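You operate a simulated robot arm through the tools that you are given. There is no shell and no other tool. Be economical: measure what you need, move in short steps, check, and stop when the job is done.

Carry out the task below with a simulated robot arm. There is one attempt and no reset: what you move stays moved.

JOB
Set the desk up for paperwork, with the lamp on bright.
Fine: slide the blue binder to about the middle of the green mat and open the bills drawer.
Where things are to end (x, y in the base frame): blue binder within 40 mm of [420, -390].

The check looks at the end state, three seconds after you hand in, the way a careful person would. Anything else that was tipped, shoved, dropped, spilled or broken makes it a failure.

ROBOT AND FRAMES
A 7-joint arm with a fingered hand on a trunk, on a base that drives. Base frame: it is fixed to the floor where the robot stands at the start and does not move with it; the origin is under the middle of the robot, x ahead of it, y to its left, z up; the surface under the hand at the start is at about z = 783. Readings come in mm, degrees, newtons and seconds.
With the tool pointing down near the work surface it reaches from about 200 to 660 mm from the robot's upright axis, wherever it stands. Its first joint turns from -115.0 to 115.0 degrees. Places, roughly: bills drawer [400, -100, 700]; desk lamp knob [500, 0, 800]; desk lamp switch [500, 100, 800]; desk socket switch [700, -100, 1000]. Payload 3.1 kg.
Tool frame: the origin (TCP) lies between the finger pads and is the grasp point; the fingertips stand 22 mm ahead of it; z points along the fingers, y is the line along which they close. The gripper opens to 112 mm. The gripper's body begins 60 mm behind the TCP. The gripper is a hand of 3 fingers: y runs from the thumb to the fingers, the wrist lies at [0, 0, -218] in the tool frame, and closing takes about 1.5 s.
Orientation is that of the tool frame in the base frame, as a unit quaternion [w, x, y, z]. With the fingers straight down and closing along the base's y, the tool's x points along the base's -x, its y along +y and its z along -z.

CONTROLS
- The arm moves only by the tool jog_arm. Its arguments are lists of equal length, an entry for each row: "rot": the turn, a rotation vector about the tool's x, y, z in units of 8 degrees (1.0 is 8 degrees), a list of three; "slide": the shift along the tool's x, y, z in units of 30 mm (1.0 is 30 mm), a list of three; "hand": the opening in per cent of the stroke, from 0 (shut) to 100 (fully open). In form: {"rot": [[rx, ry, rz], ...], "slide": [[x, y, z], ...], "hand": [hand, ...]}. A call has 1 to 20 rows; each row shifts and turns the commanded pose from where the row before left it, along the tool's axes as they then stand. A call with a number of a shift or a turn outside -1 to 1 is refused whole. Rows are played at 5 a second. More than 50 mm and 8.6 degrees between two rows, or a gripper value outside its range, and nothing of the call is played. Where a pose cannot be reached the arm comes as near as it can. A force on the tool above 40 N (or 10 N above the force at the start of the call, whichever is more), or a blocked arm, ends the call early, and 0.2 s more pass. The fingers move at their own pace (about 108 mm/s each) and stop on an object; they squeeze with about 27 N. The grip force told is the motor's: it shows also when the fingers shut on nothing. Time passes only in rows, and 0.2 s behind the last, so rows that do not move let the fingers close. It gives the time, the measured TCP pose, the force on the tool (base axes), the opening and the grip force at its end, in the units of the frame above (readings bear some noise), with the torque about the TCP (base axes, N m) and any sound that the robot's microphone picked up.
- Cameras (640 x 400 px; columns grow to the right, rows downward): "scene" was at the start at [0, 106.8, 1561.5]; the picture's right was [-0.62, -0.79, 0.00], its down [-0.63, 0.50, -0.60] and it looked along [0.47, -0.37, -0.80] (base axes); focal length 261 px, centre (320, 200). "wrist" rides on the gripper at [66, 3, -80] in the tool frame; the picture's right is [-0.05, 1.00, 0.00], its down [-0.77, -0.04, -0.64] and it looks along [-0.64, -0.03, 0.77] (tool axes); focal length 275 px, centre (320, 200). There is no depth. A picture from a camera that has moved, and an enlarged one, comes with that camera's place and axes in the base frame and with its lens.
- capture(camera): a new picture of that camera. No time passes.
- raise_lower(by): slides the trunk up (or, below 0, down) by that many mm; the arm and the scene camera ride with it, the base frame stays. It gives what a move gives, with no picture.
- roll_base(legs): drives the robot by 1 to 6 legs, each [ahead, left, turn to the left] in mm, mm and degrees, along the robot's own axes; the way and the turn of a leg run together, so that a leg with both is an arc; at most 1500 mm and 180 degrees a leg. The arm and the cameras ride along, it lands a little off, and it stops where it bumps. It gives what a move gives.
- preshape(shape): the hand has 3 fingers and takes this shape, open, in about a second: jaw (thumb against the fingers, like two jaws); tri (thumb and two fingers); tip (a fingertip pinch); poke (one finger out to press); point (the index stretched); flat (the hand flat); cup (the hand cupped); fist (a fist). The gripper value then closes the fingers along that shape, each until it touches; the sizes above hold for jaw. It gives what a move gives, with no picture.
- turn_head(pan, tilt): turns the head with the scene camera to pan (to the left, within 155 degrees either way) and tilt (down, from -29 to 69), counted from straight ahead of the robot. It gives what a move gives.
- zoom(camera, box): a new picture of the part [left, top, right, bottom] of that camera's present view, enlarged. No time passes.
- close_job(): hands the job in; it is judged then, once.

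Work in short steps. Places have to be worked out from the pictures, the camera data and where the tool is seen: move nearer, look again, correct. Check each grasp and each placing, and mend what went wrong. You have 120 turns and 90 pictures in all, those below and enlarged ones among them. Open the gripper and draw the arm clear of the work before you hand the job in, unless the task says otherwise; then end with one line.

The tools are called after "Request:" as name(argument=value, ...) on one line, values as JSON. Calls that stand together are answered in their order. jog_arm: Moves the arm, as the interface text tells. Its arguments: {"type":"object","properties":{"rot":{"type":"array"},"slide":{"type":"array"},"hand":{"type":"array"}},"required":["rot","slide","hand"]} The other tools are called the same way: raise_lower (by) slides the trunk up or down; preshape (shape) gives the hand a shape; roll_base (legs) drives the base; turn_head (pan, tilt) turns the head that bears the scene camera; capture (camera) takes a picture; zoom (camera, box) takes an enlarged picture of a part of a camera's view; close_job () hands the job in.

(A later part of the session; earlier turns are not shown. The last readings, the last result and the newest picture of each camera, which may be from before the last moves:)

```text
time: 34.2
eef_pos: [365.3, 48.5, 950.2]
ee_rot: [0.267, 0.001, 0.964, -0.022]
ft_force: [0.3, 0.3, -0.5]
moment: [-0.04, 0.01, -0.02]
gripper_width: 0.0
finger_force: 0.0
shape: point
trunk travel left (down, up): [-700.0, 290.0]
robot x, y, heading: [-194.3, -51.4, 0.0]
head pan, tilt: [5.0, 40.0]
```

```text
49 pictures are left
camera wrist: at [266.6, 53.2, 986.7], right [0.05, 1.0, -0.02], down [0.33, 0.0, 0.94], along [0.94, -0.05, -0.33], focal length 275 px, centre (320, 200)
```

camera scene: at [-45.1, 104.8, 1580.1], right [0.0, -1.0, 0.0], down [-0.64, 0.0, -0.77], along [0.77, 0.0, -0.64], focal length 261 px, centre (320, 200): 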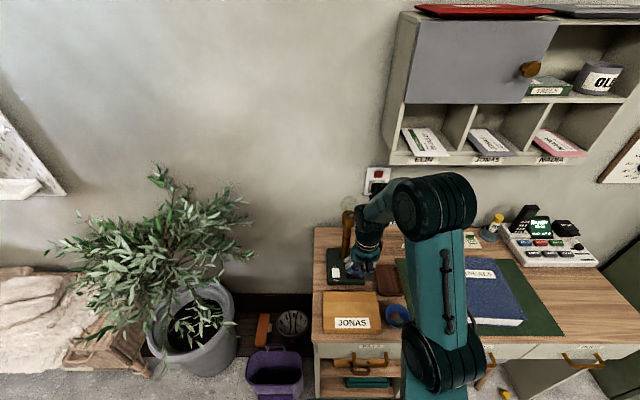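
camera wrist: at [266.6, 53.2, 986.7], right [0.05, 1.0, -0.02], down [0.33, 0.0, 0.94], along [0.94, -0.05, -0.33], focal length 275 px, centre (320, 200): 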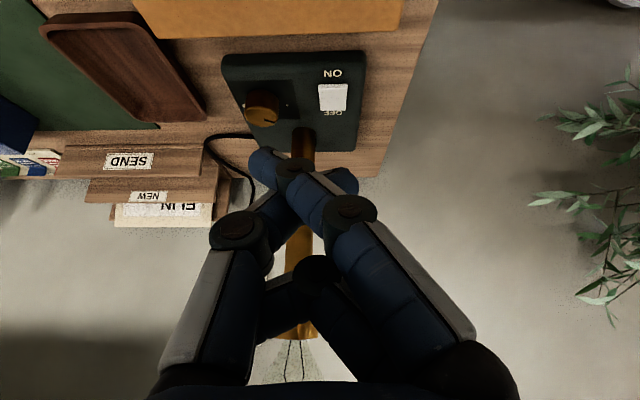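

I'd rather use jaw nearly shut (two straight tips). Shape to jaw with hand at 15 % and look.

Request:
preshape(shape="jaw")

Request:
jog_arm(rot=[[0, 0, 0], [0, 0, 0], [0, 0, 0], [0, 0, 0], [0, 0, 0], [0, 0, 0]], slide=[[0, 0, 0], [0, 0, 0], [0, 0, 0], [0, 0, 0], [0, 0, 0], [0, 0, 0]], hand=[15, 15, 15, 15, 15, 15])

Request:
capture(camera="wrist")

```text
time: 35.1
eef_pos: [364.8, 48.6, 950.3]
ee_rot: [0.268, 0.0, 0.963, -0.022]
ft_force: [-0.2, -0.3, -0.8]
moment: [0.0, -0.05, -0.03]
gripper_width: 79.9
finger_force: 0.0
shape: jaw
trunk travel left (down, up): [-700.0, 290.0]
robot x, y, heading: [-194.4, -47.9, -0.1]
head pan, tilt: [5.0, 40.0]
```

```text
time: 36.5
eef_pos: [363.7, 47.6, 951.2]
ee_rot: [0.266, 0.001, 0.964, -0.021]
ft_force: [-0.2, -0.2, -0.2]
moment: [0.0, -0.01, 0.0]
gripper_width: 2.8
finger_force: 0.0
shape: jaw
trunk travel left (down, up): [-700.0, 290.0]
robot x, y, heading: [-195.9, -46.3, 0.2]
head pan, tilt: [5.0, 40.0]
```

```text
48 pictures are left
camera wrist: at [266.8, 53.2, 986.8], right [0.05, 1.0, -0.02], down [0.33, 0.0, 0.94], along [0.94, -0.05, -0.33], focal length 275 px, centre (320, 200)
```

wrist: 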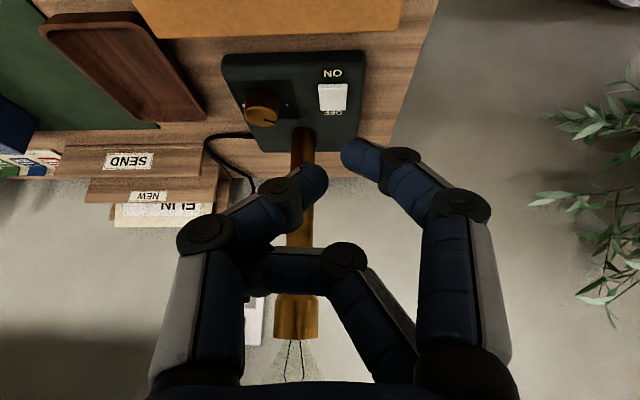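

Two tips now lie close to the tool axis. The ON end is at ≈ (464, 51, 815), almost straight along the tool axis, so I advance to 25 mm short of it.

Request:
jog_arm(rot=[[0, 0, 0], [0, 0, 0], [0, 0, 0], [0, 0, 0], [0, 0, 0]], slide=[[-0.1, 0, 0.8], [-0.1, 0, 0.8], [-0.1, 0, 0.8], [-0.1, 0, 0.8], [-0.1, -0.1, 0.75]], hand=[15, 15, 15, 15, 15])

Request:
capture(camera="wrist")

Request:
capture(camera="scene")

```text
time: 37.7
eef_pos: [438.0, 40.7, 855.6]
ee_rot: [0.266, 0.0, 0.964, -0.022]
ft_force: [-0.1, -0.8, -0.5]
moment: [0.02, 0.03, 0.02]
gripper_width: 2.4
finger_force: 0.0
shape: jaw
trunk travel left (down, up): [-700.0, 290.0]
robot x, y, heading: [-191.0, -47.5, 0.2]
head pan, tilt: [5.0, 40.0]
```

```text
47 pictures are left
camera wrist: at [340.8, 45.4, 890.8], right [0.05, 1.0, -0.02], down [0.33, 0.0, 0.94], along [0.94, -0.05, -0.33], focal length 275 px, centre (320, 200)
```

wrist: 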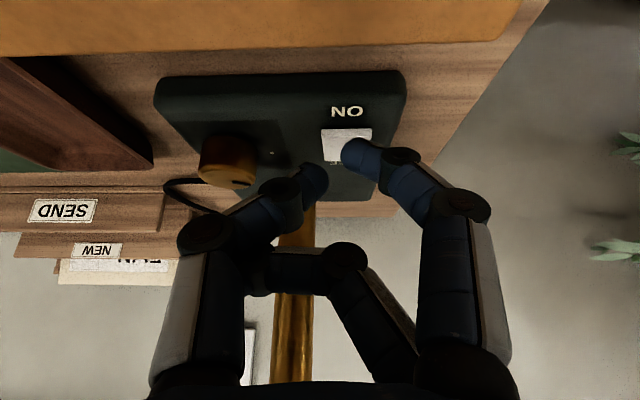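

```text
46 pictures are left
camera scene: at [-164.0, 111.6, 1580.2], right [0.09, -1.0, 0.0], down [-0.64, -0.06, -0.77], along [0.76, 0.07, -0.64], focal length 261 px, centre (320, 200)
```

scene: 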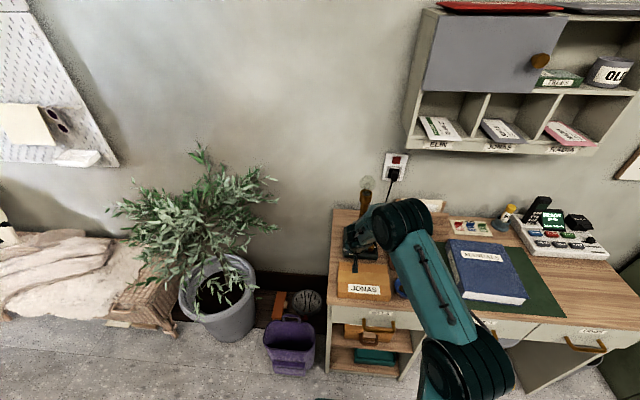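

The index tip is aimed at the ON half. I advance along the tool axis in small steps until it presses.

Request:
jog_arm(rot=[[0, 0, 0], [0, 0, 0], [0, 0, 0], [0, 0, 0]], slide=[[0, 0.05, 0.25], [0, 0.05, 0.25], [0, 0, 0.2], [0, 0, 0.2]], hand=[15, 15, 15, 15])

Request:
zoom(camera="wrist", box=[180, 60, 460, 235])

```text
time: 38.7
eef_pos: [451.3, 44.3, 831.3]
ee_rot: [0.267, 0.0, 0.963, -0.022]
ft_force: [0.3, 0.1, 0.6]
moment: [0.01, 0.0, 0.0]
gripper_width: 2.4
finger_force: 0.1
shape: jaw
trunk travel left (down, up): [-700.0, 290.0]
robot x, y, heading: [-192.3, -47.1, -0.1]
head pan, tilt: [5.0, 40.0]
```

```text
2.29 times, centred on (320, 148) of wrist
camera zoom: at [354.2, 48.8, 868.0], right [0.05, 1.0, -0.02], down [0.33, 0.0, 0.94], along [0.94, -0.05, -0.33], focal length 629 px, centre (320, 320)
```

zoom: 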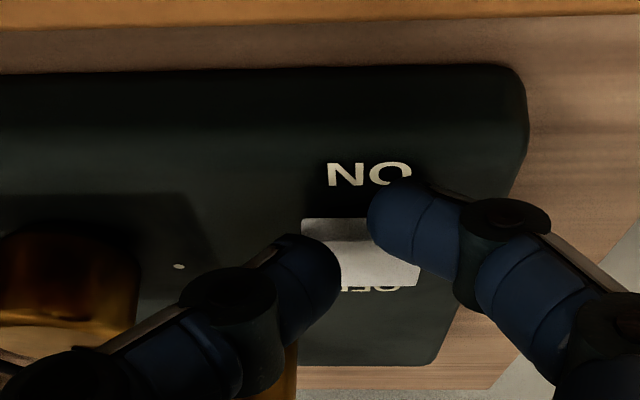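

No contact yet; the index tip sits at the switch's left part. I shift 5 mm right and go on in small steps.

Request:
jog_arm(rot=[[0, 0, 0], [0, 0, 0], [0, 0, 0], [0, 0, 0]], slide=[[0.1, -0.2, 0], [0, 0, 0.15], [0, 0, 0.15], [0, 0, 0.15]], hand=[15, 15, 15, 15])

Request:
zoom(camera="wrist", box=[180, 60, 460, 235])

```text
time: 39.7
eef_pos: [453.5, 40.3, 825.0]
ee_rot: [0.271, 0.0, 0.962, -0.02]
ft_force: [-3.1, 5.3, 27.3]
moment: [0.41, 0.09, -0.02]
gripper_width: 4.4
finger_force: 0.1
shape: jaw
trunk travel left (down, up): [-700.0, 290.0]
robot x, y, heading: [-188.7, -48.0, 0.0]
head pan, tilt: [5.0, 40.0]
```

```text
2.29 times, centred on (320, 148) of wrist
camera zoom: at [355.5, 43.6, 860.2], right [0.05, 1.0, -0.01], down [0.33, 0.0, 0.95], along [0.94, -0.05, -0.32], focal length 629 px, centre (320, 320)
```

zoom: 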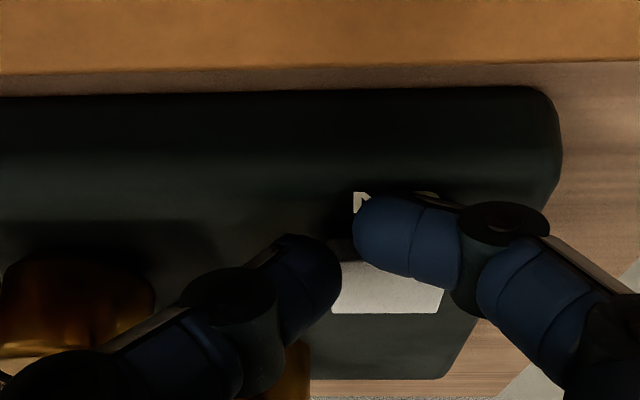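

27 N of contact at the index fingertip, with no sound reported. I draw back and inspect the rocker and the bulb.

Request:
jog_arm(rot=[[0, 0, 0], [0, 0, 0], [0, 0, 0], [0, 0, 0]], slide=[[0, 0, -0.6], [0, 0, -0.8], [0, 0, -0.8], [0, 0, -0.8]], hand=[15, 15, 15, 15])

Request:
zoom(camera="wrist", box=[200, 40, 400, 165])

Request:
capture(camera="scene")

```text
time: 40.7
eef_pos: [409.0, 40.2, 897.4]
ee_rot: [0.267, 0.0, 0.963, -0.021]
ft_force: [0.0, 0.1, 0.4]
moment: [-0.01, 0.02, -0.03]
gripper_width: 2.1
finger_force: 0.1
shape: jaw
trunk travel left (down, up): [-700.0, 290.0]
robot x, y, heading: [-188.7, -46.9, 0.1]
head pan, tilt: [5.0, 40.0]
```

```text
3.20 times, centred on (300, 102) of wrist
camera zoom: at [310.6, 46.0, 933.3], right [0.05, 1.0, -0.02], down [0.33, 0.0, 0.94], along [0.94, -0.05, -0.33], focal length 881 px, centre (384, 512)
```

zoom: 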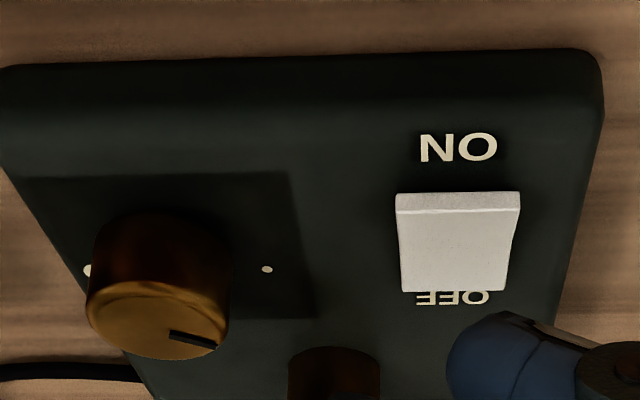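

```text
42 pictures are left
camera scene: at [-166.1, 111.7, 1580.1], right [0.09, -1.0, 0.0], down [-0.64, -0.06, -0.77], along [0.76, 0.07, -0.64], focal length 261 px, centre (320, 200)
```

scene: 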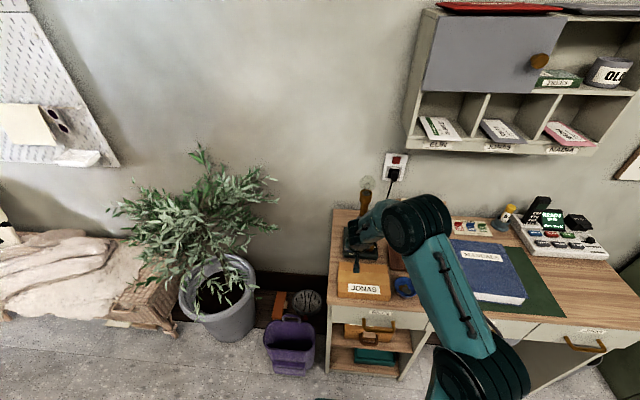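

The rocker's ON end is still raised: I was pressing the plate short of it (plate top z ≈ 800, rocker x ≈ 474–508). I aim 15 mm farther and press straight down.

Request:
jog_arm(rot=[[0, 0, 0], [0, 0, 0], [0, 0, 0], [0, 0, 0], [0, 0, 0], [0, 0, 0], [0, 0, 0], [0, 0, 0]], slide=[[-0.24, -0.02, 0.88], [-0.24, -0.02, 0.88], [-0.24, -0.02, 0.88], [0.069, 0, 0.114], [0.069, 0, 0.114], [0.069, 0, 0.114], [0.069, 0, 0.114], [0.069, 0, 0.114]], hand=[15, 15, 15, 15, 15, 15, 15, 15])

Request:
zoom(camera="wrist", box=[180, 60, 460, 235])

```text
time: 42.5
eef_pos: [466.5, 36.6, 825.8]
ee_rot: [0.271, -0.002, 0.962, -0.018]
ft_force: [4.4, 9.3, 36.0]
moment: [0.37, 0.03, -0.04]
gripper_width: 4.4
finger_force: 0.0
shape: jaw
trunk travel left (down, up): [-700.0, 290.0]
robot x, y, heading: [-193.6, -47.8, 0.1]
head pan, tilt: [5.0, 40.0]
```

```text
2.29 times, centred on (320, 148) of wrist
camera zoom: at [368.9, 42.0, 860.3], right [0.05, 1.0, -0.01], down [0.32, 0.0, 0.95], along [0.94, -0.05, -0.32], focal length 629 px, centre (320, 320)
```

zoom: 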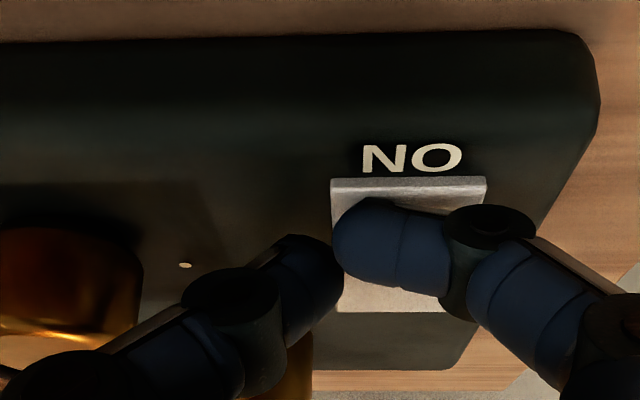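

The knob and wood now look warmly lit, so the lamp may be on. I back off and check.

Request:
jog_arm(rot=[[0, 0, 0], [0, 0, 0], [0, 0, 0], [0, 0, 0], [0, 0, 0]], slide=[[0, 0, -0.6], [0, 0, -0.8], [0, 0, -0.8], [0, 0, -0.8], [0, 0, -0.6]], hand=[15, 15, 15, 15, 15])

Request:
zoom(camera="wrist", box=[200, 40, 400, 165])

Request:
zoom(camera="scene", box=[310, 140, 470, 240])

```text
time: 43.7
eef_pos: [411.1, 38.8, 912.0]
ee_rot: [0.266, 0.001, 0.964, -0.021]
ft_force: [0.2, -0.6, -0.5]
moment: [-0.01, 0.01, -0.05]
gripper_width: 1.9
finger_force: 0.0
shape: jaw
trunk travel left (down, up): [-700.0, 290.0]
robot x, y, heading: [-189.4, -49.5, -0.1]
head pan, tilt: [5.0, 40.0]
```

```text
3.20 times, centred on (300, 102) of wrist
camera zoom: at [313.4, 43.1, 948.3], right [0.05, 1.0, -0.02], down [0.33, 0.0, 0.94], along [0.94, -0.05, -0.33], focal length 881 px, centre (384, 512)
```

zoom: 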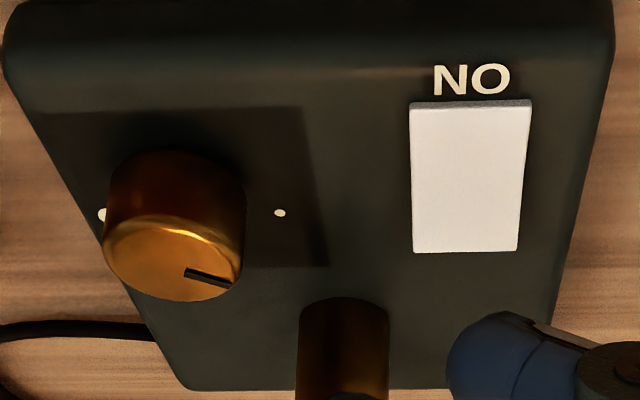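

```text
4.00 times, centred on (390, 190) of scene
camera zoom: at [-165.1, 111.8, 1580.1], right [0.09, -1.0, 0.0], down [-0.64, -0.06, -0.77], along [0.76, 0.07, -0.64], focal length 1045 px, centre (40, 240)
```

zoom: 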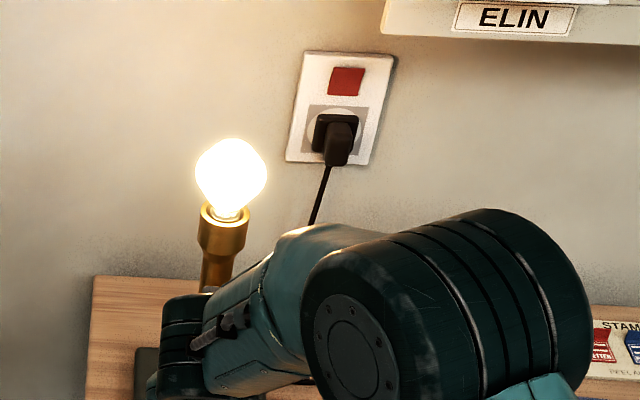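

The lamp is on (the socket is live) and the rocker is down at ON. Now the knob at ≈ (489, −18): I keep the 31° tilt, yaw the hand 48° so it can turn clockwise about the vertical, and open to ~60 mm above it.

Request:
jog_arm(rot=[[0, 0, 0], [0, 0, 0], [0, 0, 0], [0, 0, 0], [-0.515, 0, -0.857], [-0.515, 0, -0.857], [-0.515, 0, -0.857], [-0.515, 0, -0.857], [-0.515, 0, -0.857], [-0.515, 0, -0.857], [0, 0, 0]], slide=[[-0.305, -0.73, 0.3], [-0.305, -0.73, 0.3], [-0.305, -0.73, 0.3], [-0.305, -0.73, 0.3], [0, 0, 0], [0, 0, 0], [0, 0, 0], [0, 0, 0], [0, 0, 0], [0, 0, 0], [0, 0, 0]], hand=[60, 60, 60, 60, 60, 60, 60, 60, 60, 60, 60])

Request:
capture(camera="wrist")

```text
time: 46.1
eef_pos: [460.9, -53.3, 904.7]
ee_rot: [0.239, -0.356, 0.9, 0.076]
ft_force: [-0.3, -1.3, 0.2]
moment: [0.02, -0.01, 0.0]
gripper_width: 16.2
finger_force: 0.2
shape: jaw
out of reach, approached as far as the arm can: row 6
trunk travel left (down, up): [-700.0, 290.0]
robot x, y, heading: [-189.8, -49.5, 0.4]
head pan, tilt: [5.0, 40.0]
```

```text
38 pictures are left
camera wrist: at [387.2, -115.4, 944.2], right [-0.65, 0.76, -0.01], down [0.27, 0.25, 0.93], along [0.71, 0.6, -0.37], focal length 275 px, centre (320, 200)
```

wrist: 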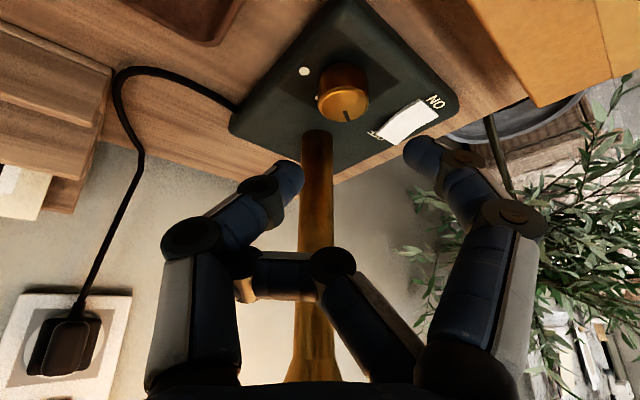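

The middle finger is still curled from "point". I reset to jaw fully open and wait.

Request:
preshape(shape="jaw")

Request:
jog_arm(rot=[[0, 0, 0], [0, 0, 0], [0, 0, 0], [0, 0, 0], [0, 0, 0]], slide=[[0, 0, 0], [0, 0, 0], [0, 0, 0], [0, 0, 0], [0, 0, 0]], hand=[100, 100, 100, 100, 100])

Request:
jog_arm(rot=[[0, 0, 0], [0, 0, 0], [0, 0, 0], [0, 0, 0], [0, 0, 0]], slide=[[0, 0, 0], [0, 0, 0], [0, 0, 0], [0, 0, 0], [0, 0, 0]], hand=[60, 60, 60, 60, 60])

Request:
capture(camera="wrist")

```text
time: 47.0
eef_pos: [461.2, -51.9, 903.7]
ee_rot: [0.238, -0.356, 0.901, 0.076]
ft_force: [-0.6, 0.5, -0.7]
moment: [-0.01, -0.02, 0.02]
gripper_width: 79.8
finger_force: 0.1
shape: jaw
trunk travel left (down, up): [-700.0, 290.0]
robot x, y, heading: [-189.8, -45.9, 0.1]
head pan, tilt: [5.0, 40.0]
```

```text
time: 48.2
eef_pos: [460.1, -52.1, 904.5]
ee_rot: [0.237, -0.356, 0.901, 0.076]
ft_force: [-0.3, 0.1, -0.2]
moment: [0.0, -0.02, 0.03]
gripper_width: 79.9
finger_force: 0.0
shape: jaw
trunk travel left (down, up): [-700.0, 290.0]
robot x, y, heading: [-194.9, -46.3, 0.3]
head pan, tilt: [5.0, 40.0]
```

```text
time: 49.4
eef_pos: [460.5, -52.9, 904.6]
ee_rot: [0.238, -0.356, 0.901, 0.075]
ft_force: [-0.1, -0.6, -0.7]
moment: [-0.01, -0.01, 0.0]
gripper_width: 67.1
finger_force: 0.0
shape: jaw
trunk travel left (down, up): [-700.0, 290.0]
robot x, y, heading: [-186.2, -47.1, 0.4]
head pan, tilt: [5.0, 40.0]
```

```text
37 pictures are left
camera wrist: at [387.3, -115.5, 944.1], right [-0.65, 0.76, -0.01], down [0.27, 0.25, 0.93], along [0.71, 0.6, -0.37], focal length 275 px, centre (320, 200)
```

wrist: 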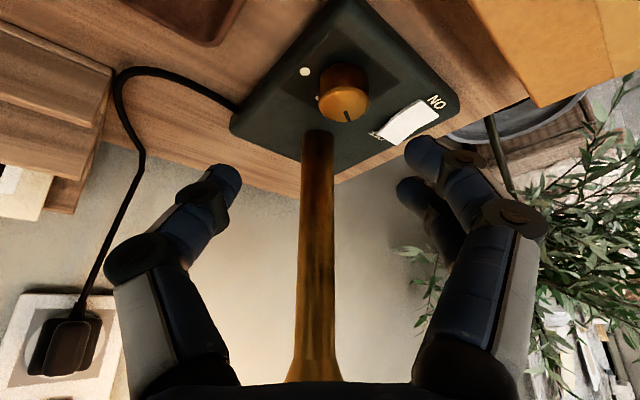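

Jaw is proper now. The knob's middle is at ≈ (485, −18, 812); I line up and advance most of the way.

Request:
jog_arm(rot=[[0, 0, 0], [0, 0, 0], [0, 0, 0], [0, 0, 0]], slide=[[0.27, 0.39, 0], [0, 0, 0.6], [0, 0, 0.6], [0, 0, 0.6]], hand=[60, 60, 60, 60])

Request:
capture(camera="wrist")

```text
time: 50.4
eef_pos: [469.6, -32.2, 851.5]
ee_rot: [0.237, -0.355, 0.901, 0.075]
ft_force: [-0.6, -0.4, 0.8]
moment: [-0.01, -0.04, 0.01]
gripper_width: 67.3
finger_force: 0.0
shape: jaw
trunk travel left (down, up): [-700.0, 290.0]
robot x, y, heading: [-190.0, -49.5, 0.4]
head pan, tilt: [5.0, 40.0]
```

```text
36 pictures are left
camera wrist: at [396.6, -94.3, 891.7], right [-0.65, 0.76, -0.01], down [0.27, 0.25, 0.93], along [0.71, 0.6, -0.37], focal length 275 px, centre (320, 200)
```

wrist: 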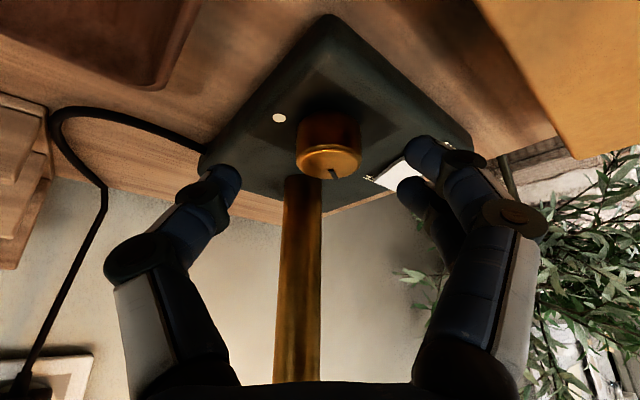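

The knob is centred between the fingers. I advance 24 mm and close on it.

Request:
jog_arm(rot=[[0, 0, 0], [0, 0, 0], [0, 0, 0], [0, 0, 0], [0, 0, 0], [0, 0, 0], [0, 0, 0], [0, 0, 0]], slide=[[0, 0, 0.3], [0, 0, 0.3], [0, 0, 0.2], [0, 0, 0], [0, 0, 0], [0, 0, 0], [0, 0, 0], [0, 0, 0]], hand=[60, 60, 60, 0, 0, 0, 0, 0])

Request:
capture(camera="wrist")

```text
time: 52.2
eef_pos: [477.6, -24.9, 831.6]
ee_rot: [0.238, -0.356, 0.9, 0.075]
ft_force: [-0.5, 1.0, 0.4]
moment: [0.0, 0.05, -0.08]
gripper_width: 23.4
finger_force: 27.0
shape: jaw
trunk travel left (down, up): [-700.0, 290.0]
robot x, y, heading: [-190.1, -50.3, 0.1]
head pan, tilt: [5.0, 40.0]
```

```text
35 pictures are left
camera wrist: at [404.2, -87.6, 871.5], right [-0.65, 0.76, -0.01], down [0.27, 0.25, 0.93], along [0.71, 0.6, -0.37], focal length 275 px, centre (320, 200)
```

wrist: 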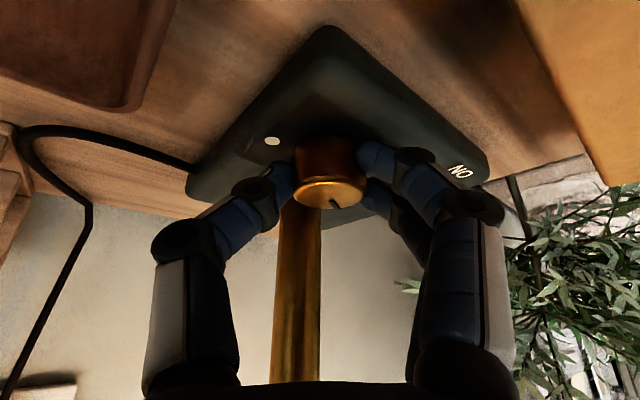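

Firm, centred grip (no side force). I turn it 32° clockwise about the vertical and check.

Request:
jog_arm(rot=[[0.48, 0.03, 0.87], [0.48, 0.03, 0.87], [0.48, 0.03, 0.87], [0.48, 0.03, 0.87], [0, 0, 0]], slide=[[0, 0.045, 0], [0, 0.045, 0], [0, 0.045, 0], [0, 0.045, 0], [0, 0, 0]], hand=[0, 0, 0, 0, 0])

Request:
capture(camera="wrist")

```text
time: 53.4
eef_pos: [475.9, -20.2, 831.0]
ee_rot: [0.251, -0.096, 0.963, 0.008]
ft_force: [0.8, 0.1, -0.3]
moment: [-0.03, -0.04, 0.03]
gripper_width: 23.0
finger_force: 27.1
shape: jaw
trunk travel left (down, up): [-700.0, 290.0]
robot x, y, heading: [-194.8, -46.6, 0.1]
head pan, tilt: [5.0, 40.0]
```

```text
34 pictures are left
camera wrist: at [379.8, -34.7, 871.2], right [-0.15, 0.99, -0.01], down [0.36, 0.06, 0.93], along [0.92, 0.13, -0.37], focal length 275 px, centre (320, 200)
```

wrist: 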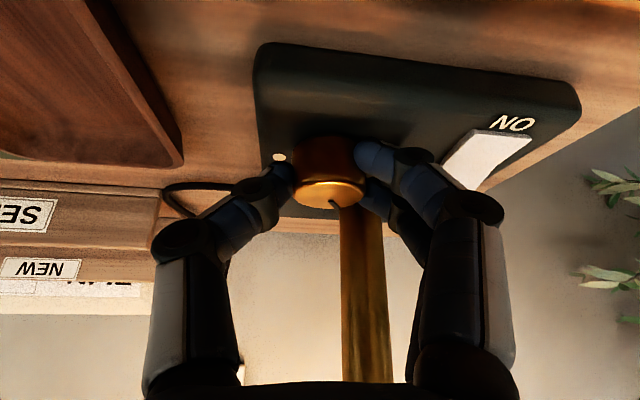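

The pointer stayed fixed relative to the hand, so the knob turned along with it. I turn another 40°.

Request:
jog_arm(rot=[[0.49, 0, 0.87], [0.49, 0, 0.87], [0.49, 0, 0.87], [0.49, 0, 0.87], [0.49, 0, 0.87], [0, 0, 0]], slide=[[0, 0.045, 0], [0, 0.045, 0], [0, 0.045, 0], [0, 0.045, 0], [0, 0.045, 0], [0, 0, 0]], hand=[0, 0, 0, 0, 0, 0])

Request:
capture(camera="wrist")

```text
time: 54.8
eef_pos: [474.8, -13.5, 831.2]
ee_rot: [0.25, 0.238, 0.935, -0.08]
ft_force: [-3.0, 4.5, 1.5]
moment: [0.18, 0.05, 0.12]
gripper_width: 22.7
finger_force: 26.7
shape: jaw
trunk travel left (down, up): [-700.0, 290.0]
robot x, y, heading: [-193.1, -46.4, 0.2]
head pan, tilt: [5.0, 40.0]
```

```text
33 pictures are left
camera wrist: at [392.1, 37.6, 868.8], right [0.52, 0.85, -0.01], down [0.3, -0.17, 0.94], along [0.8, -0.49, -0.34], focal length 275 px, centre (320, 200)
```

wrist: 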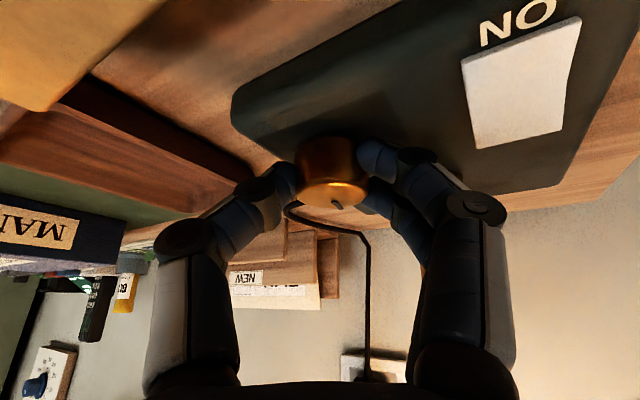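

Turned 72° in all, about 50° remain. I open around the knob, swing back 64° along the same path, and re-grip.

Request:
jog_arm(rot=[[0, 0, 0], [0, 0, 0], [0, 0, 0], [-0.49, 0, -0.87], [-0.49, 0, -0.87], [-0.49, 0, -0.87], [-0.49, 0, -0.87], [-0.49, 0, -0.87], [-0.49, 0, -0.87], [-0.49, 0, -0.87], [-0.49, 0, -0.87], [0, 0, 0]], slide=[[0, 0, 0], [0, 0, 0], [0, 0, 0], [0, -0.045, 0], [0, -0.045, 0], [0, -0.045, 0], [0, -0.045, 0], [0, -0.045, 0], [0, -0.045, 0], [0, -0.045, 0], [0, -0.045, 0], [0, 0, 0]], hand=[60, 60, 60, 60, 60, 60, 60, 60, 60, 60, 60, 60])

Request:
capture(camera="wrist")

```text
time: 57.4
eef_pos: [486.4, -32.5, 831.3]
ee_rot: [0.238, -0.263, 0.934, 0.042]
ft_force: [-0.2, -0.1, 0.5]
moment: [0.01, 0.02, -0.03]
gripper_width: 67.0
finger_force: 0.0
shape: jaw
out of reach, approached as far as the arm can: row 8, 9
trunk travel left (down, up): [-700.0, 290.0]
robot x, y, heading: [-189.0, -46.7, 0.2]
head pan, tilt: [5.0, 40.0]
```

```text
32 pictures are left
camera wrist: at [400.5, -77.8, 872.4], right [-0.48, 0.88, -0.02], down [0.33, 0.2, 0.92], along [0.82, 0.43, -0.38], focal length 275 px, centre (320, 200)
```

wrist: 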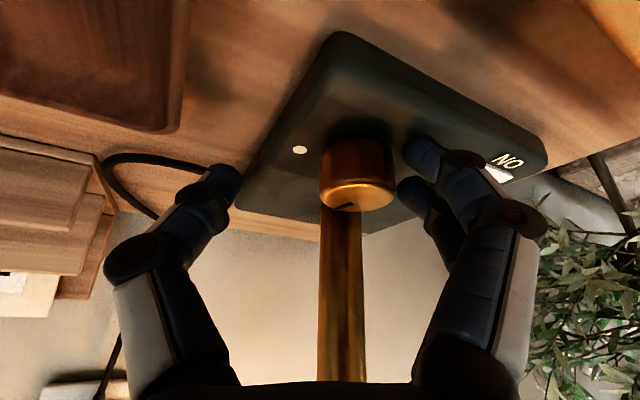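

The pointer has moved to the far side, as hoped. The knob sits 14 mm off my centre; I shift over and re-grip.

Request:
jog_arm(rot=[[0, 0, 0], [0, 0, 0], [0, 0, 0], [0, 0, 0], [0, 0, 0], [0, 0, 0], [0, 0, 0], [0, 0, 0]], slide=[[0.05, 0.24, 0], [0.05, 0.23, 0], [0, 0, 0], [0, 0, 0], [0, 0, 0], [0, 0, 0], [0, 0, 0], [0, 0, 0]], hand=[60, 60, 60, 0, 0, 0, 0, 0])

Request:
jog_arm(rot=[[0.48, 0.03, 0.87], [0.48, 0.03, 0.87], [0.48, 0.03, 0.87], [0.48, 0.03, 0.87], [0.48, 0.03, 0.87], [0, 0, 0]], slide=[[0, 0.045, 0], [0, 0.045, 0], [0, 0.045, 0], [0, 0.045, 0], [0, 0.045, 0], [0, 0, 0]], hand=[0, 0, 0, 0, 0, 0])

Request:
capture(camera="wrist")

```text
time: 59.2
eef_pos: [476.4, -22.5, 829.4]
ee_rot: [0.238, -0.263, 0.934, 0.042]
ft_force: [3.7, -6.1, 4.4]
moment: [-0.01, -0.04, -0.06]
gripper_width: 21.6
finger_force: 27.1
shape: jaw
trunk travel left (down, up): [-700.0, 290.0]
robot x, y, heading: [-191.5, -45.4, 0.5]
head pan, tilt: [5.0, 40.0]
```

```text
time: 60.6
eef_pos: [473.2, -15.2, 830.4]
ee_rot: [0.244, 0.042, 0.968, -0.041]
ft_force: [-6.3, -1.1, 2.3]
moment: [0.12, 0.09, 0.02]
gripper_width: 21.3
finger_force: 27.0
shape: jaw
out of reach, approached as far as the arm can: row 3
trunk travel left (down, up): [-700.0, 290.0]
robot x, y, heading: [-192.4, -52.2, 0.1]
head pan, tilt: [5.0, 40.0]
```

```text
31 pictures are left
camera wrist: at [378.0, -1.3, 869.9], right [0.14, 0.99, -0.04], down [0.37, -0.02, 0.93], along [0.92, -0.14, -0.37], focal length 275 px, centre (320, 200)
```

wrist: 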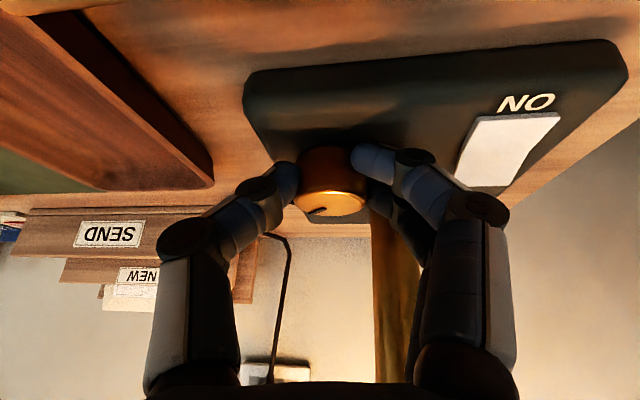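

About 36° turned; the pointer is near the large dot. I go on 24°, watching the moment for the end stop.

Request:
jog_arm(rot=[[0.48, 0, 0.87], [0.48, 0, 0.87], [0, 0, 0]], slide=[[0, 0.03, 0], [0, 0.03, 0], [0, 0, 0]], hand=[0, 0, 0])

Request:
zoom(camera="wrist", box=[220, 100, 460, 250])

```text
time: 61.4
eef_pos: [473.6, -12.8, 828.5]
ee_rot: [0.244, 0.174, 0.951, -0.075]
ft_force: [-5.0, 2.9, 3.8]
moment: [0.15, 0.04, 0.24]
gripper_width: 20.7
finger_force: 27.4
shape: jaw
trunk travel left (down, up): [-700.0, 290.0]
robot x, y, heading: [-192.8, -49.4, 0.3]
head pan, tilt: [5.0, 40.0]
```

```text
2.67 times, centred on (340, 175) of wrist
camera zoom: at [385.7, 27.9, 868.1], right [0.41, 0.91, -0.03], down [0.34, -0.12, 0.93], along [0.85, -0.39, -0.36], focal length 734 px, centre (267, 267)
```

zoom: 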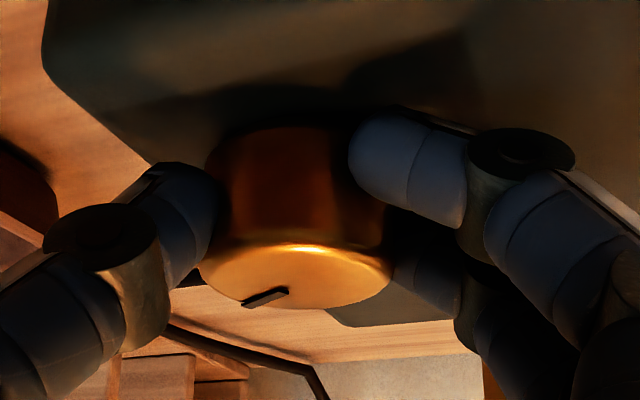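

The pointer now stands ~33° beyond −y, the mirror of its start, and the moment has risen to 0.24 N m. One more 6° to confirm the stop, then release and back off.

Request:
jog_arm(rot=[[0.38, 0, 0.68], [0, 0, 0]], slide=[[0, 0.03, 0], [0, 0, 0]], hand=[0, 0])

Request:
jog_arm(rot=[[0, 0, 0], [0, 0, 0], [0, 0, 0], [0, 0, 0], [0, 0, 0], [0, 0, 0], [0, 0, 0]], slide=[[0, 0, 0], [0, 0, 0], [0, 0, 0], [0, 0, -0.6], [0, 0, -0.9], [0, 0, -0.9], [0, 0, -0.9]], hand=[60, 60, 60, 60, 60, 60, 60])

Request:
capture(camera="wrist")

Request:
capture(camera="scene")

```text
time: 62.0
eef_pos: [473.8, -11.2, 828.6]
ee_rot: [0.244, 0.226, 0.939, -0.088]
ft_force: [-3.9, 5.4, 5.4]
moment: [0.18, -0.01, 0.41]
gripper_width: 20.7
finger_force: 27.0
shape: jaw
trunk travel left (down, up): [-700.0, 290.0]
robot x, y, heading: [-190.1, -45.6, 0.1]
head pan, tilt: [5.0, 40.0]
```

```text
time: 63.6
eef_pos: [432.9, 15.3, 915.0]
ee_rot: [0.242, 0.227, 0.939, -0.09]
ft_force: [0.7, -0.4, 0.8]
moment: [0.01, 0.01, -0.02]
gripper_width: 66.8
finger_force: 0.1
shape: jaw
trunk travel left (down, up): [-700.0, 290.0]
robot x, y, heading: [-192.8, -49.6, -0.0]
head pan, tilt: [5.0, 40.0]
```

```text
29 pictures are left
camera wrist: at [350.1, 64.6, 953.5], right [0.5, 0.86, -0.03], down [0.32, -0.15, 0.94], along [0.8, -0.48, -0.35], focal length 275 px, centre (320, 200)
```

wrist: 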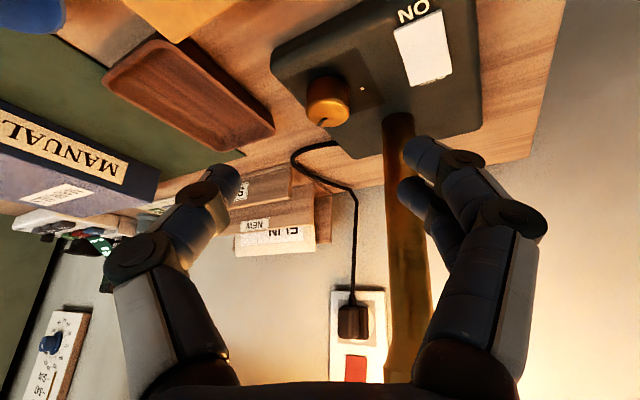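

```text
28 pictures are left
camera scene: at [-165.8, 112.0, 1580.1], right [0.09, -1.0, 0.0], down [-0.64, -0.06, -0.77], along [0.76, 0.07, -0.64], focal length 261 px, centre (320, 200)
```

scene: 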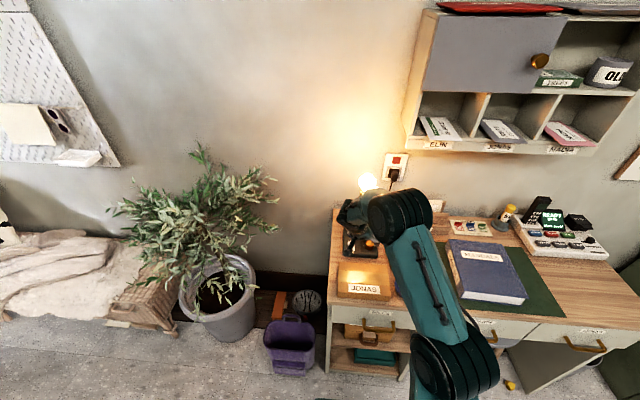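

The end stop was reached (0.41 N m) and the lamp shines bright. For the drawer I drive back 310 mm, then reorient the hand horizontally.

Request:
roll_base(legs=[[-310, 0, 0]])

Request:
turn_head(pan=-5, tilt=45)

Request:
capture(camera="scene")

```text
time: 65.7
eef_pos: [118.2, 13.3, 914.7]
ee_rot: [0.242, 0.227, 0.939, -0.089]
ft_force: [-0.3, -0.4, 0.4]
moment: [-0.01, -0.01, 0.01]
gripper_width: 67.0
finger_force: 0.0
shape: jaw
trunk travel left (down, up): [-700.0, 290.0]
robot x, y, heading: [-505.9, -43.9, -0.1]
head pan, tilt: [5.0, 40.0]
```

```text
time: 66.4
eef_pos: [120.3, 13.4, 914.6]
ee_rot: [0.242, 0.228, 0.939, -0.089]
ft_force: [-0.7, -0.9, -0.1]
moment: [-0.02, 0.0, 0.02]
gripper_width: 66.7
finger_force: 0.1
shape: jaw
trunk travel left (down, up): [-700.0, 290.0]
robot x, y, heading: [-501.7, -47.4, -0.1]
head pan, tilt: [-5.0, 45.0]
```

```text
27 pictures are left
camera scene: at [-481.8, 96.7, 1572.9], right [-0.09, -1.0, 0.0], down [-0.7, 0.06, -0.71], along [0.7, -0.06, -0.71], focal length 261 px, centre (320, 200)
```

scene: 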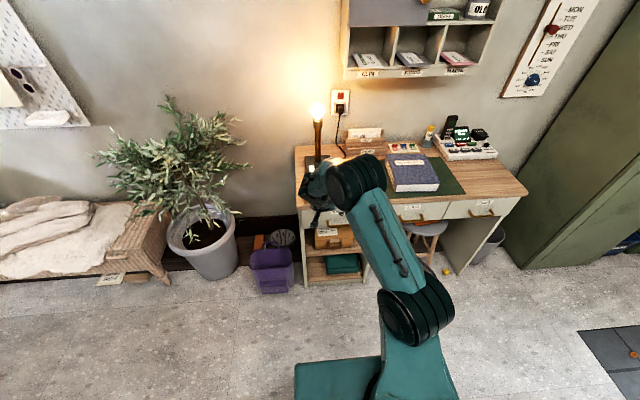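

The base is well clear of the desk. I now straighten the yaw, pitch the hand up to horizontal and roll it 90° so the fingers close vertically.

Request:
jog_arm(rot=[[-0.49, -0.06, -0.86], [-0.49, -0.06, -0.86], [-0.49, -0.06, -0.86], [-0.49, -0.06, -0.86], [0, -1, 0], [0, -1, 0], [0, -1, 0], [0, -1, 0], [0, -1, 0], [0, -1, 0], [0, -1, 0], [0, -0.4, 0], [0, 0, 0]], slide=[[0, 0, 0], [0, 0, 0], [0, 0, 0], [0, 0, 0], [0, 0, 0], [0, 0, 0], [0, 0, 0], [0, 0, 0], [0, 0, 0], [0, 0, 0], [0, 0, 0], [0, 0, 0], [0, 0, 0]], hand=[60, 60, 60, 60, 60, 60, 60, 60, 60, 60, 60, 60, 60])

Request:
jog_arm(rot=[[0, 0, 1], [0, 0, 1], [0, 0, 1], [0, 0, 1], [0, 0, 1], [0, 0, 1], [0, 0, 1], [0, 0, 1], [0, 0, 1], [0, 0, 1], [0, 0, 1], [0, 0, 0.2], [0, 0, 0]], slide=[[0, 0, 0], [0, 0, 0], [0, 0, 0], [0, 0, 0], [0, 0, 0], [0, 0, 0], [0, 0, 0], [0, 0, 0], [0, 0, 0], [0, 0, 0], [0, 0, 0], [0, 0, 0], [0, 0, 0]], hand=[60, 60, 60, 60, 60, 60, 60, 60, 60, 60, 60, 60, 60])

```text
time: 69.2
eef_pos: [119.8, 12.1, 914.7]
ee_rot: [0.702, -0.043, 0.711, 0.002]
ft_force: [0.2, -0.7, -0.3]
moment: [-0.01, 0.0, -0.01]
gripper_width: 66.9
finger_force: 0.0
shape: jaw
trunk travel left (down, up): [-700.0, 290.0]
robot x, y, heading: [-504.6, -49.2, -0.1]
head pan, tilt: [-5.0, 45.0]
```

```text
time: 72.0
eef_pos: [119.9, 12.5, 914.7]
ee_rot: [0.496, 0.471, 0.536, 0.495]
ft_force: [0.5, -0.2, 0.1]
moment: [0.0, -0.01, -0.01]
gripper_width: 67.0
finger_force: 0.0
shape: jaw
trunk travel left (down, up): [-700.0, 290.0]
robot x, y, heading: [-503.9, -47.7, 0.1]
head pan, tilt: [-5.0, 45.0]
```

The hand is now horizontal, closing vertically. I lower the trunk to bring it to handle height and shift to y ≈ −45, then look.

Request:
raise_lower(by=-200)

Request:
jog_arm(rot=[[0, 0, 0], [0, 0, 0], [0, 0, 0]], slide=[[-0.95, 0, 0], [-0.95, 0, 0], [0, 0, 0]], hand=[60, 60, 60])

Request:
capture(camera="wrist")

Request:
capture(camera="scene")

```text
time: 74.2
eef_pos: [119.8, 13.6, 714.3]
ee_rot: [0.496, 0.47, 0.536, 0.495]
ft_force: [-0.4, -0.5, 0.8]
moment: [-0.01, 0.0, 0.0]
gripper_width: 67.2
finger_force: 0.0
shape: jaw
trunk travel left (down, up): [-500.0, 490.0]
robot x, y, heading: [-508.4, -48.9, 0.1]
head pan, tilt: [-5.0, 45.0]
```

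```text
time: 75.0
eef_pos: [125.4, -43.7, 719.8]
ee_rot: [0.497, 0.47, 0.535, 0.495]
ft_force: [-0.1, 0.2, 0.4]
moment: [0.03, -0.01, 0.0]
gripper_width: 66.8
finger_force: 0.1
shape: jaw
trunk travel left (down, up): [-500.0, 490.0]
robot x, y, heading: [-502.8, -49.1, 0.4]
head pan, tilt: [-5.0, 45.0]
```

```text
26 pictures are left
camera wrist: at [41.4, 15.9, 720.0], right [0.02, 0.02, 1.0], down [-0.59, -0.81, 0.02], along [0.81, -0.59, 0.0], focal length 275 px, centre (320, 200)
```

wrist: 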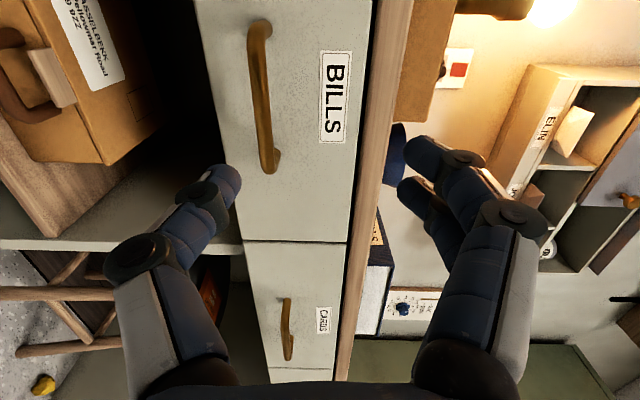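

```text
25 pictures are left
camera scene: at [-482.2, 96.5, 1372.9], right [-0.09, -1.0, 0.0], down [-0.7, 0.06, -0.71], along [0.7, -0.06, -0.71], focal length 261 px, centre (320, 200)
```

scene: 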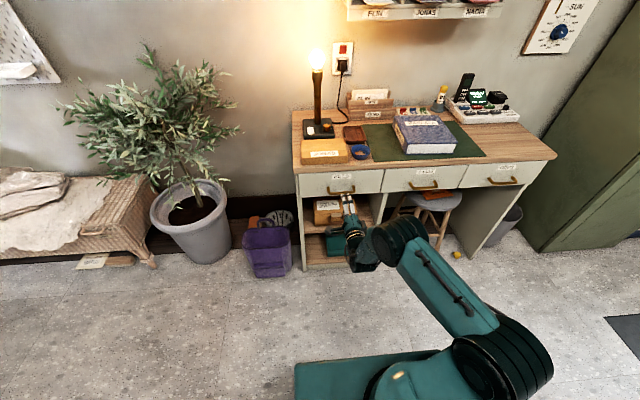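

The handle bar runs at z ≈ 679, y +2…−101, x ≈ 245. I drop 41 mm, centre, and advance to x ≈ 200.

Request:
jog_arm(rot=[[0, 0, 0], [0, 0, 0], [0, 0, 0], [0, 0, 0], [0, 0, 0]], slide=[[-0.1, -0.7, 0], [-0.1, -0.68, 0], [-0.15, 0, 0.85], [-0.1, 0, 0.85], [-0.1, 0, 0.8]], hand=[60, 60, 60, 60, 60])

Request:
capture(camera="wrist")

```text
time: 76.2
eef_pos: [200.6, -58.6, 676.5]
ee_rot: [0.497, 0.47, 0.536, 0.495]
ft_force: [-0.1, -0.6, -0.6]
moment: [0.01, 0.01, 0.02]
gripper_width: 66.9
finger_force: 0.0
shape: jaw
trunk travel left (down, up): [-500.0, 490.0]
robot x, y, heading: [-505.4, -51.8, -0.1]
head pan, tilt: [-5.0, 45.0]
```

```text
24 pictures are left
camera wrist: at [117.0, 1.4, 677.4], right [0.02, 0.02, 1.0], down [-0.59, -0.81, 0.03], along [0.81, -0.59, 0.0], focal length 275 px, centre (320, 200)
```

wrist: 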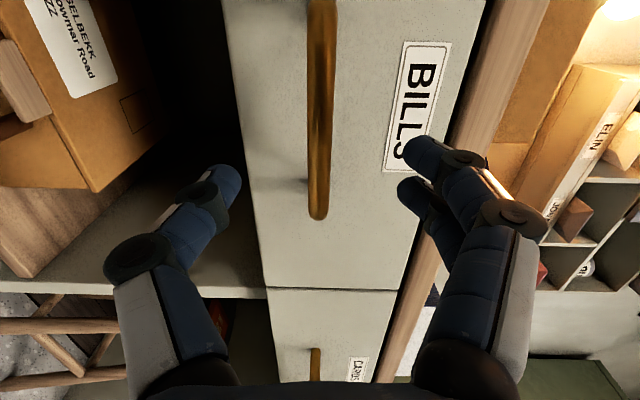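

The bar lies on my axis at x ≈ 237. I advance 30 mm, shift slightly left, and close.

Request:
jog_arm(rot=[[0, 0, 0], [0, 0, 0], [0, 0, 0], [0, 0, 0], [0, 0, 0], [0, 0, 0], [0, 0, 0], [0, 0, 0]], slide=[[0.15, 0, 0.5], [0.1, 0, 0.5], [0, 0, 0], [0, 0, 0], [0, 0, 0], [0, 0, 0], [0, 0, 0], [0, 0, 0]], hand=[60, 60, 60, 0, 0, 0, 0, 0])

Request:
capture(camera="wrist")

```text
time: 78.0
eef_pos: [229.8, -49.3, 675.8]
ee_rot: [0.497, 0.47, 0.535, 0.496]
ft_force: [0.1, 0.0, 0.3]
moment: [-0.02, -0.02, -0.02]
gripper_width: 0.0
finger_force: 27.2
shape: jaw
trunk travel left (down, up): [-500.0, 490.0]
robot x, y, heading: [-506.7, -49.1, 0.2]
head pan, tilt: [-5.0, 45.0]
```

```text
23 pictures are left
camera wrist: at [146.3, 11.3, 677.3], right [0.01, 0.02, 1.0], down [-0.59, -0.81, 0.02], along [0.81, -0.59, 0.0], focal length 275 px, centre (320, 200)
```

wrist: 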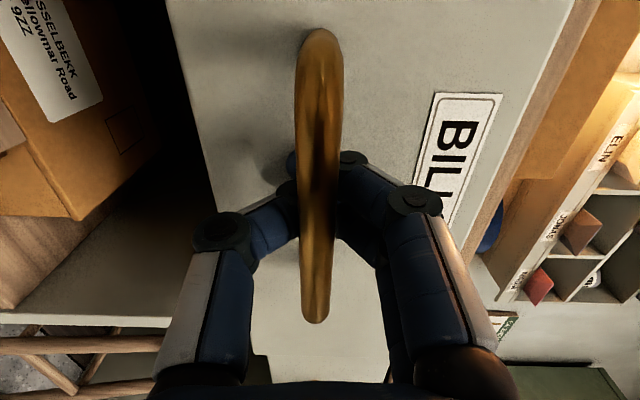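

The fingers have closed behind the bar, forming a hook around it. I pull back 40 mm and watch the force.

Request:
jog_arm(rot=[[0, 0, 0], [0, 0, 0], [0, 0, 0], [0, 0, 0]], slide=[[0, 0, -0.4], [0, 0, -0.4], [0, 0, -0.4], [0, 0, -0.4]], hand=[0, 0, 0, 0])

Request:
capture(camera="wrist")

```text
time: 79.0
eef_pos: [182.5, -52.5, 676.2]
ee_rot: [0.497, 0.471, 0.535, 0.495]
ft_force: [0.3, 0.1, -0.4]
moment: [0.01, -0.01, 0.0]
gripper_width: 0.2
finger_force: 26.8
shape: jaw
trunk travel left (down, up): [-500.0, 490.0]
robot x, y, heading: [-502.9, -48.0, 0.1]
head pan, tilt: [-5.0, 45.0]
```

```text
22 pictures are left
camera wrist: at [97.3, 8.5, 678.2], right [0.01, 0.02, 1.0], down [-0.59, -0.81, 0.02], along [0.81, -0.59, 0.0], focal length 275 px, centre (320, 200)
```

wrist: 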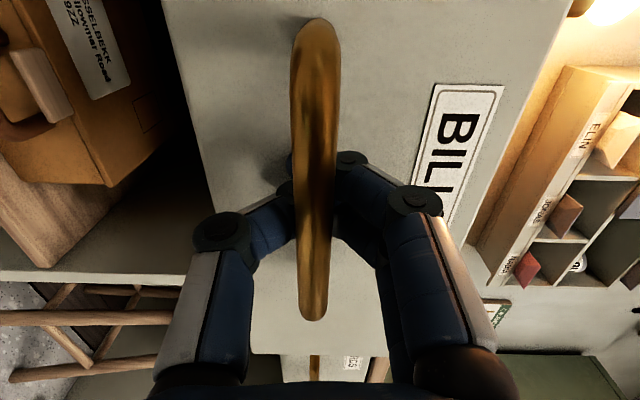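

The drawer follows freely. I pull another 110 mm.

Request:
jog_arm(rot=[[0, 0, 0], [0, 0, 0], [0, 0, 0], [0, 0, 0], [0, 0, 0], [0, 0, 0]], slide=[[0, 0, -0.6], [0, 0, -0.6], [0, 0, -0.6], [0, 0, -0.6], [0, 0, -0.6], [0, 0, -0.6]], hand=[0, 0, 0, 0, 0, 0])

Request:
capture(camera="scene")

```text
time: 80.4
eef_pos: [73.0, -58.1, 679.2]
ee_rot: [0.497, 0.47, 0.535, 0.496]
ft_force: [-1.7, 1.8, -2.0]
moment: [0.04, -0.07, -0.03]
gripper_width: 0.2
finger_force: 26.7
shape: jaw
trunk travel left (down, up): [-500.0, 490.0]
robot x, y, heading: [-506.2, -48.1, 0.3]
head pan, tilt: [-5.0, 45.0]
```

```text
21 pictures are left
camera scene: at [-481.8, 96.8, 1372.9], right [-0.09, -1.0, 0.0], down [-0.7, 0.06, -0.71], along [0.7, -0.06, -0.71], focal length 261 px, centre (320, 200)
```

scene: 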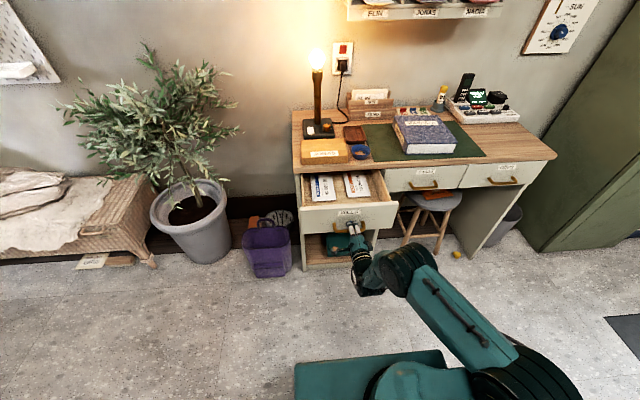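

The drawer is about 155 mm out with bills visible. I pull a little further toward its stop, minding the force.

Request:
jog_arm(rot=[[0, 0, 0], [0, 0, 0], [0, 0, 0], [0, 0, 0], [0, 0, 0], [0, 0, 0]], slide=[[0, 0, -0.35], [0, 0, -0.35], [0, 0, -0.35], [0, 0, -0.35], [0, 0, -0.35], [0, 0, -0.35]], hand=[0, 0, 0, 0, 0, 0])

Request:
capture(camera="wrist")

```text
time: 81.8
eef_pos: [18.9, -51.4, 677.4]
ee_rot: [0.494, 0.464, 0.543, 0.496]
ft_force: [0.9, -0.1, 0.2]
moment: [-0.03, -0.01, 0.01]
gripper_width: 0.1
finger_force: 26.5
shape: jaw
out of reach, approached as far as the arm can: row 6
trunk travel left (down, up): [-500.0, 490.0]
robot x, y, heading: [-503.0, -50.0, -0.1]
head pan, tilt: [-5.0, 45.0]
```

```text
20 pictures are left
camera wrist: at [-66.1, 7.2, 678.2], right [0.02, 0.03, 1.0], down [-0.57, -0.82, 0.04], along [0.82, -0.57, 0.0], focal length 275 px, centre (320, 200)
```

wrist: 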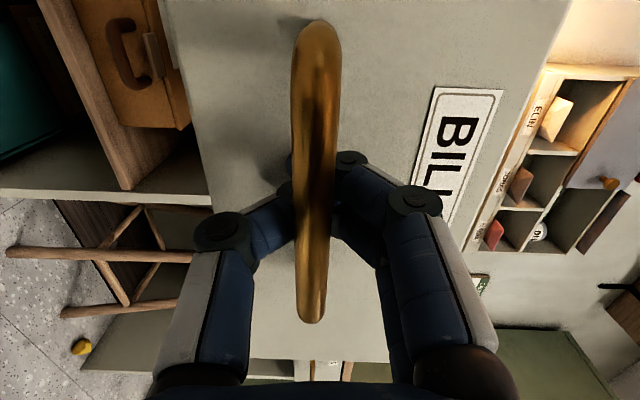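

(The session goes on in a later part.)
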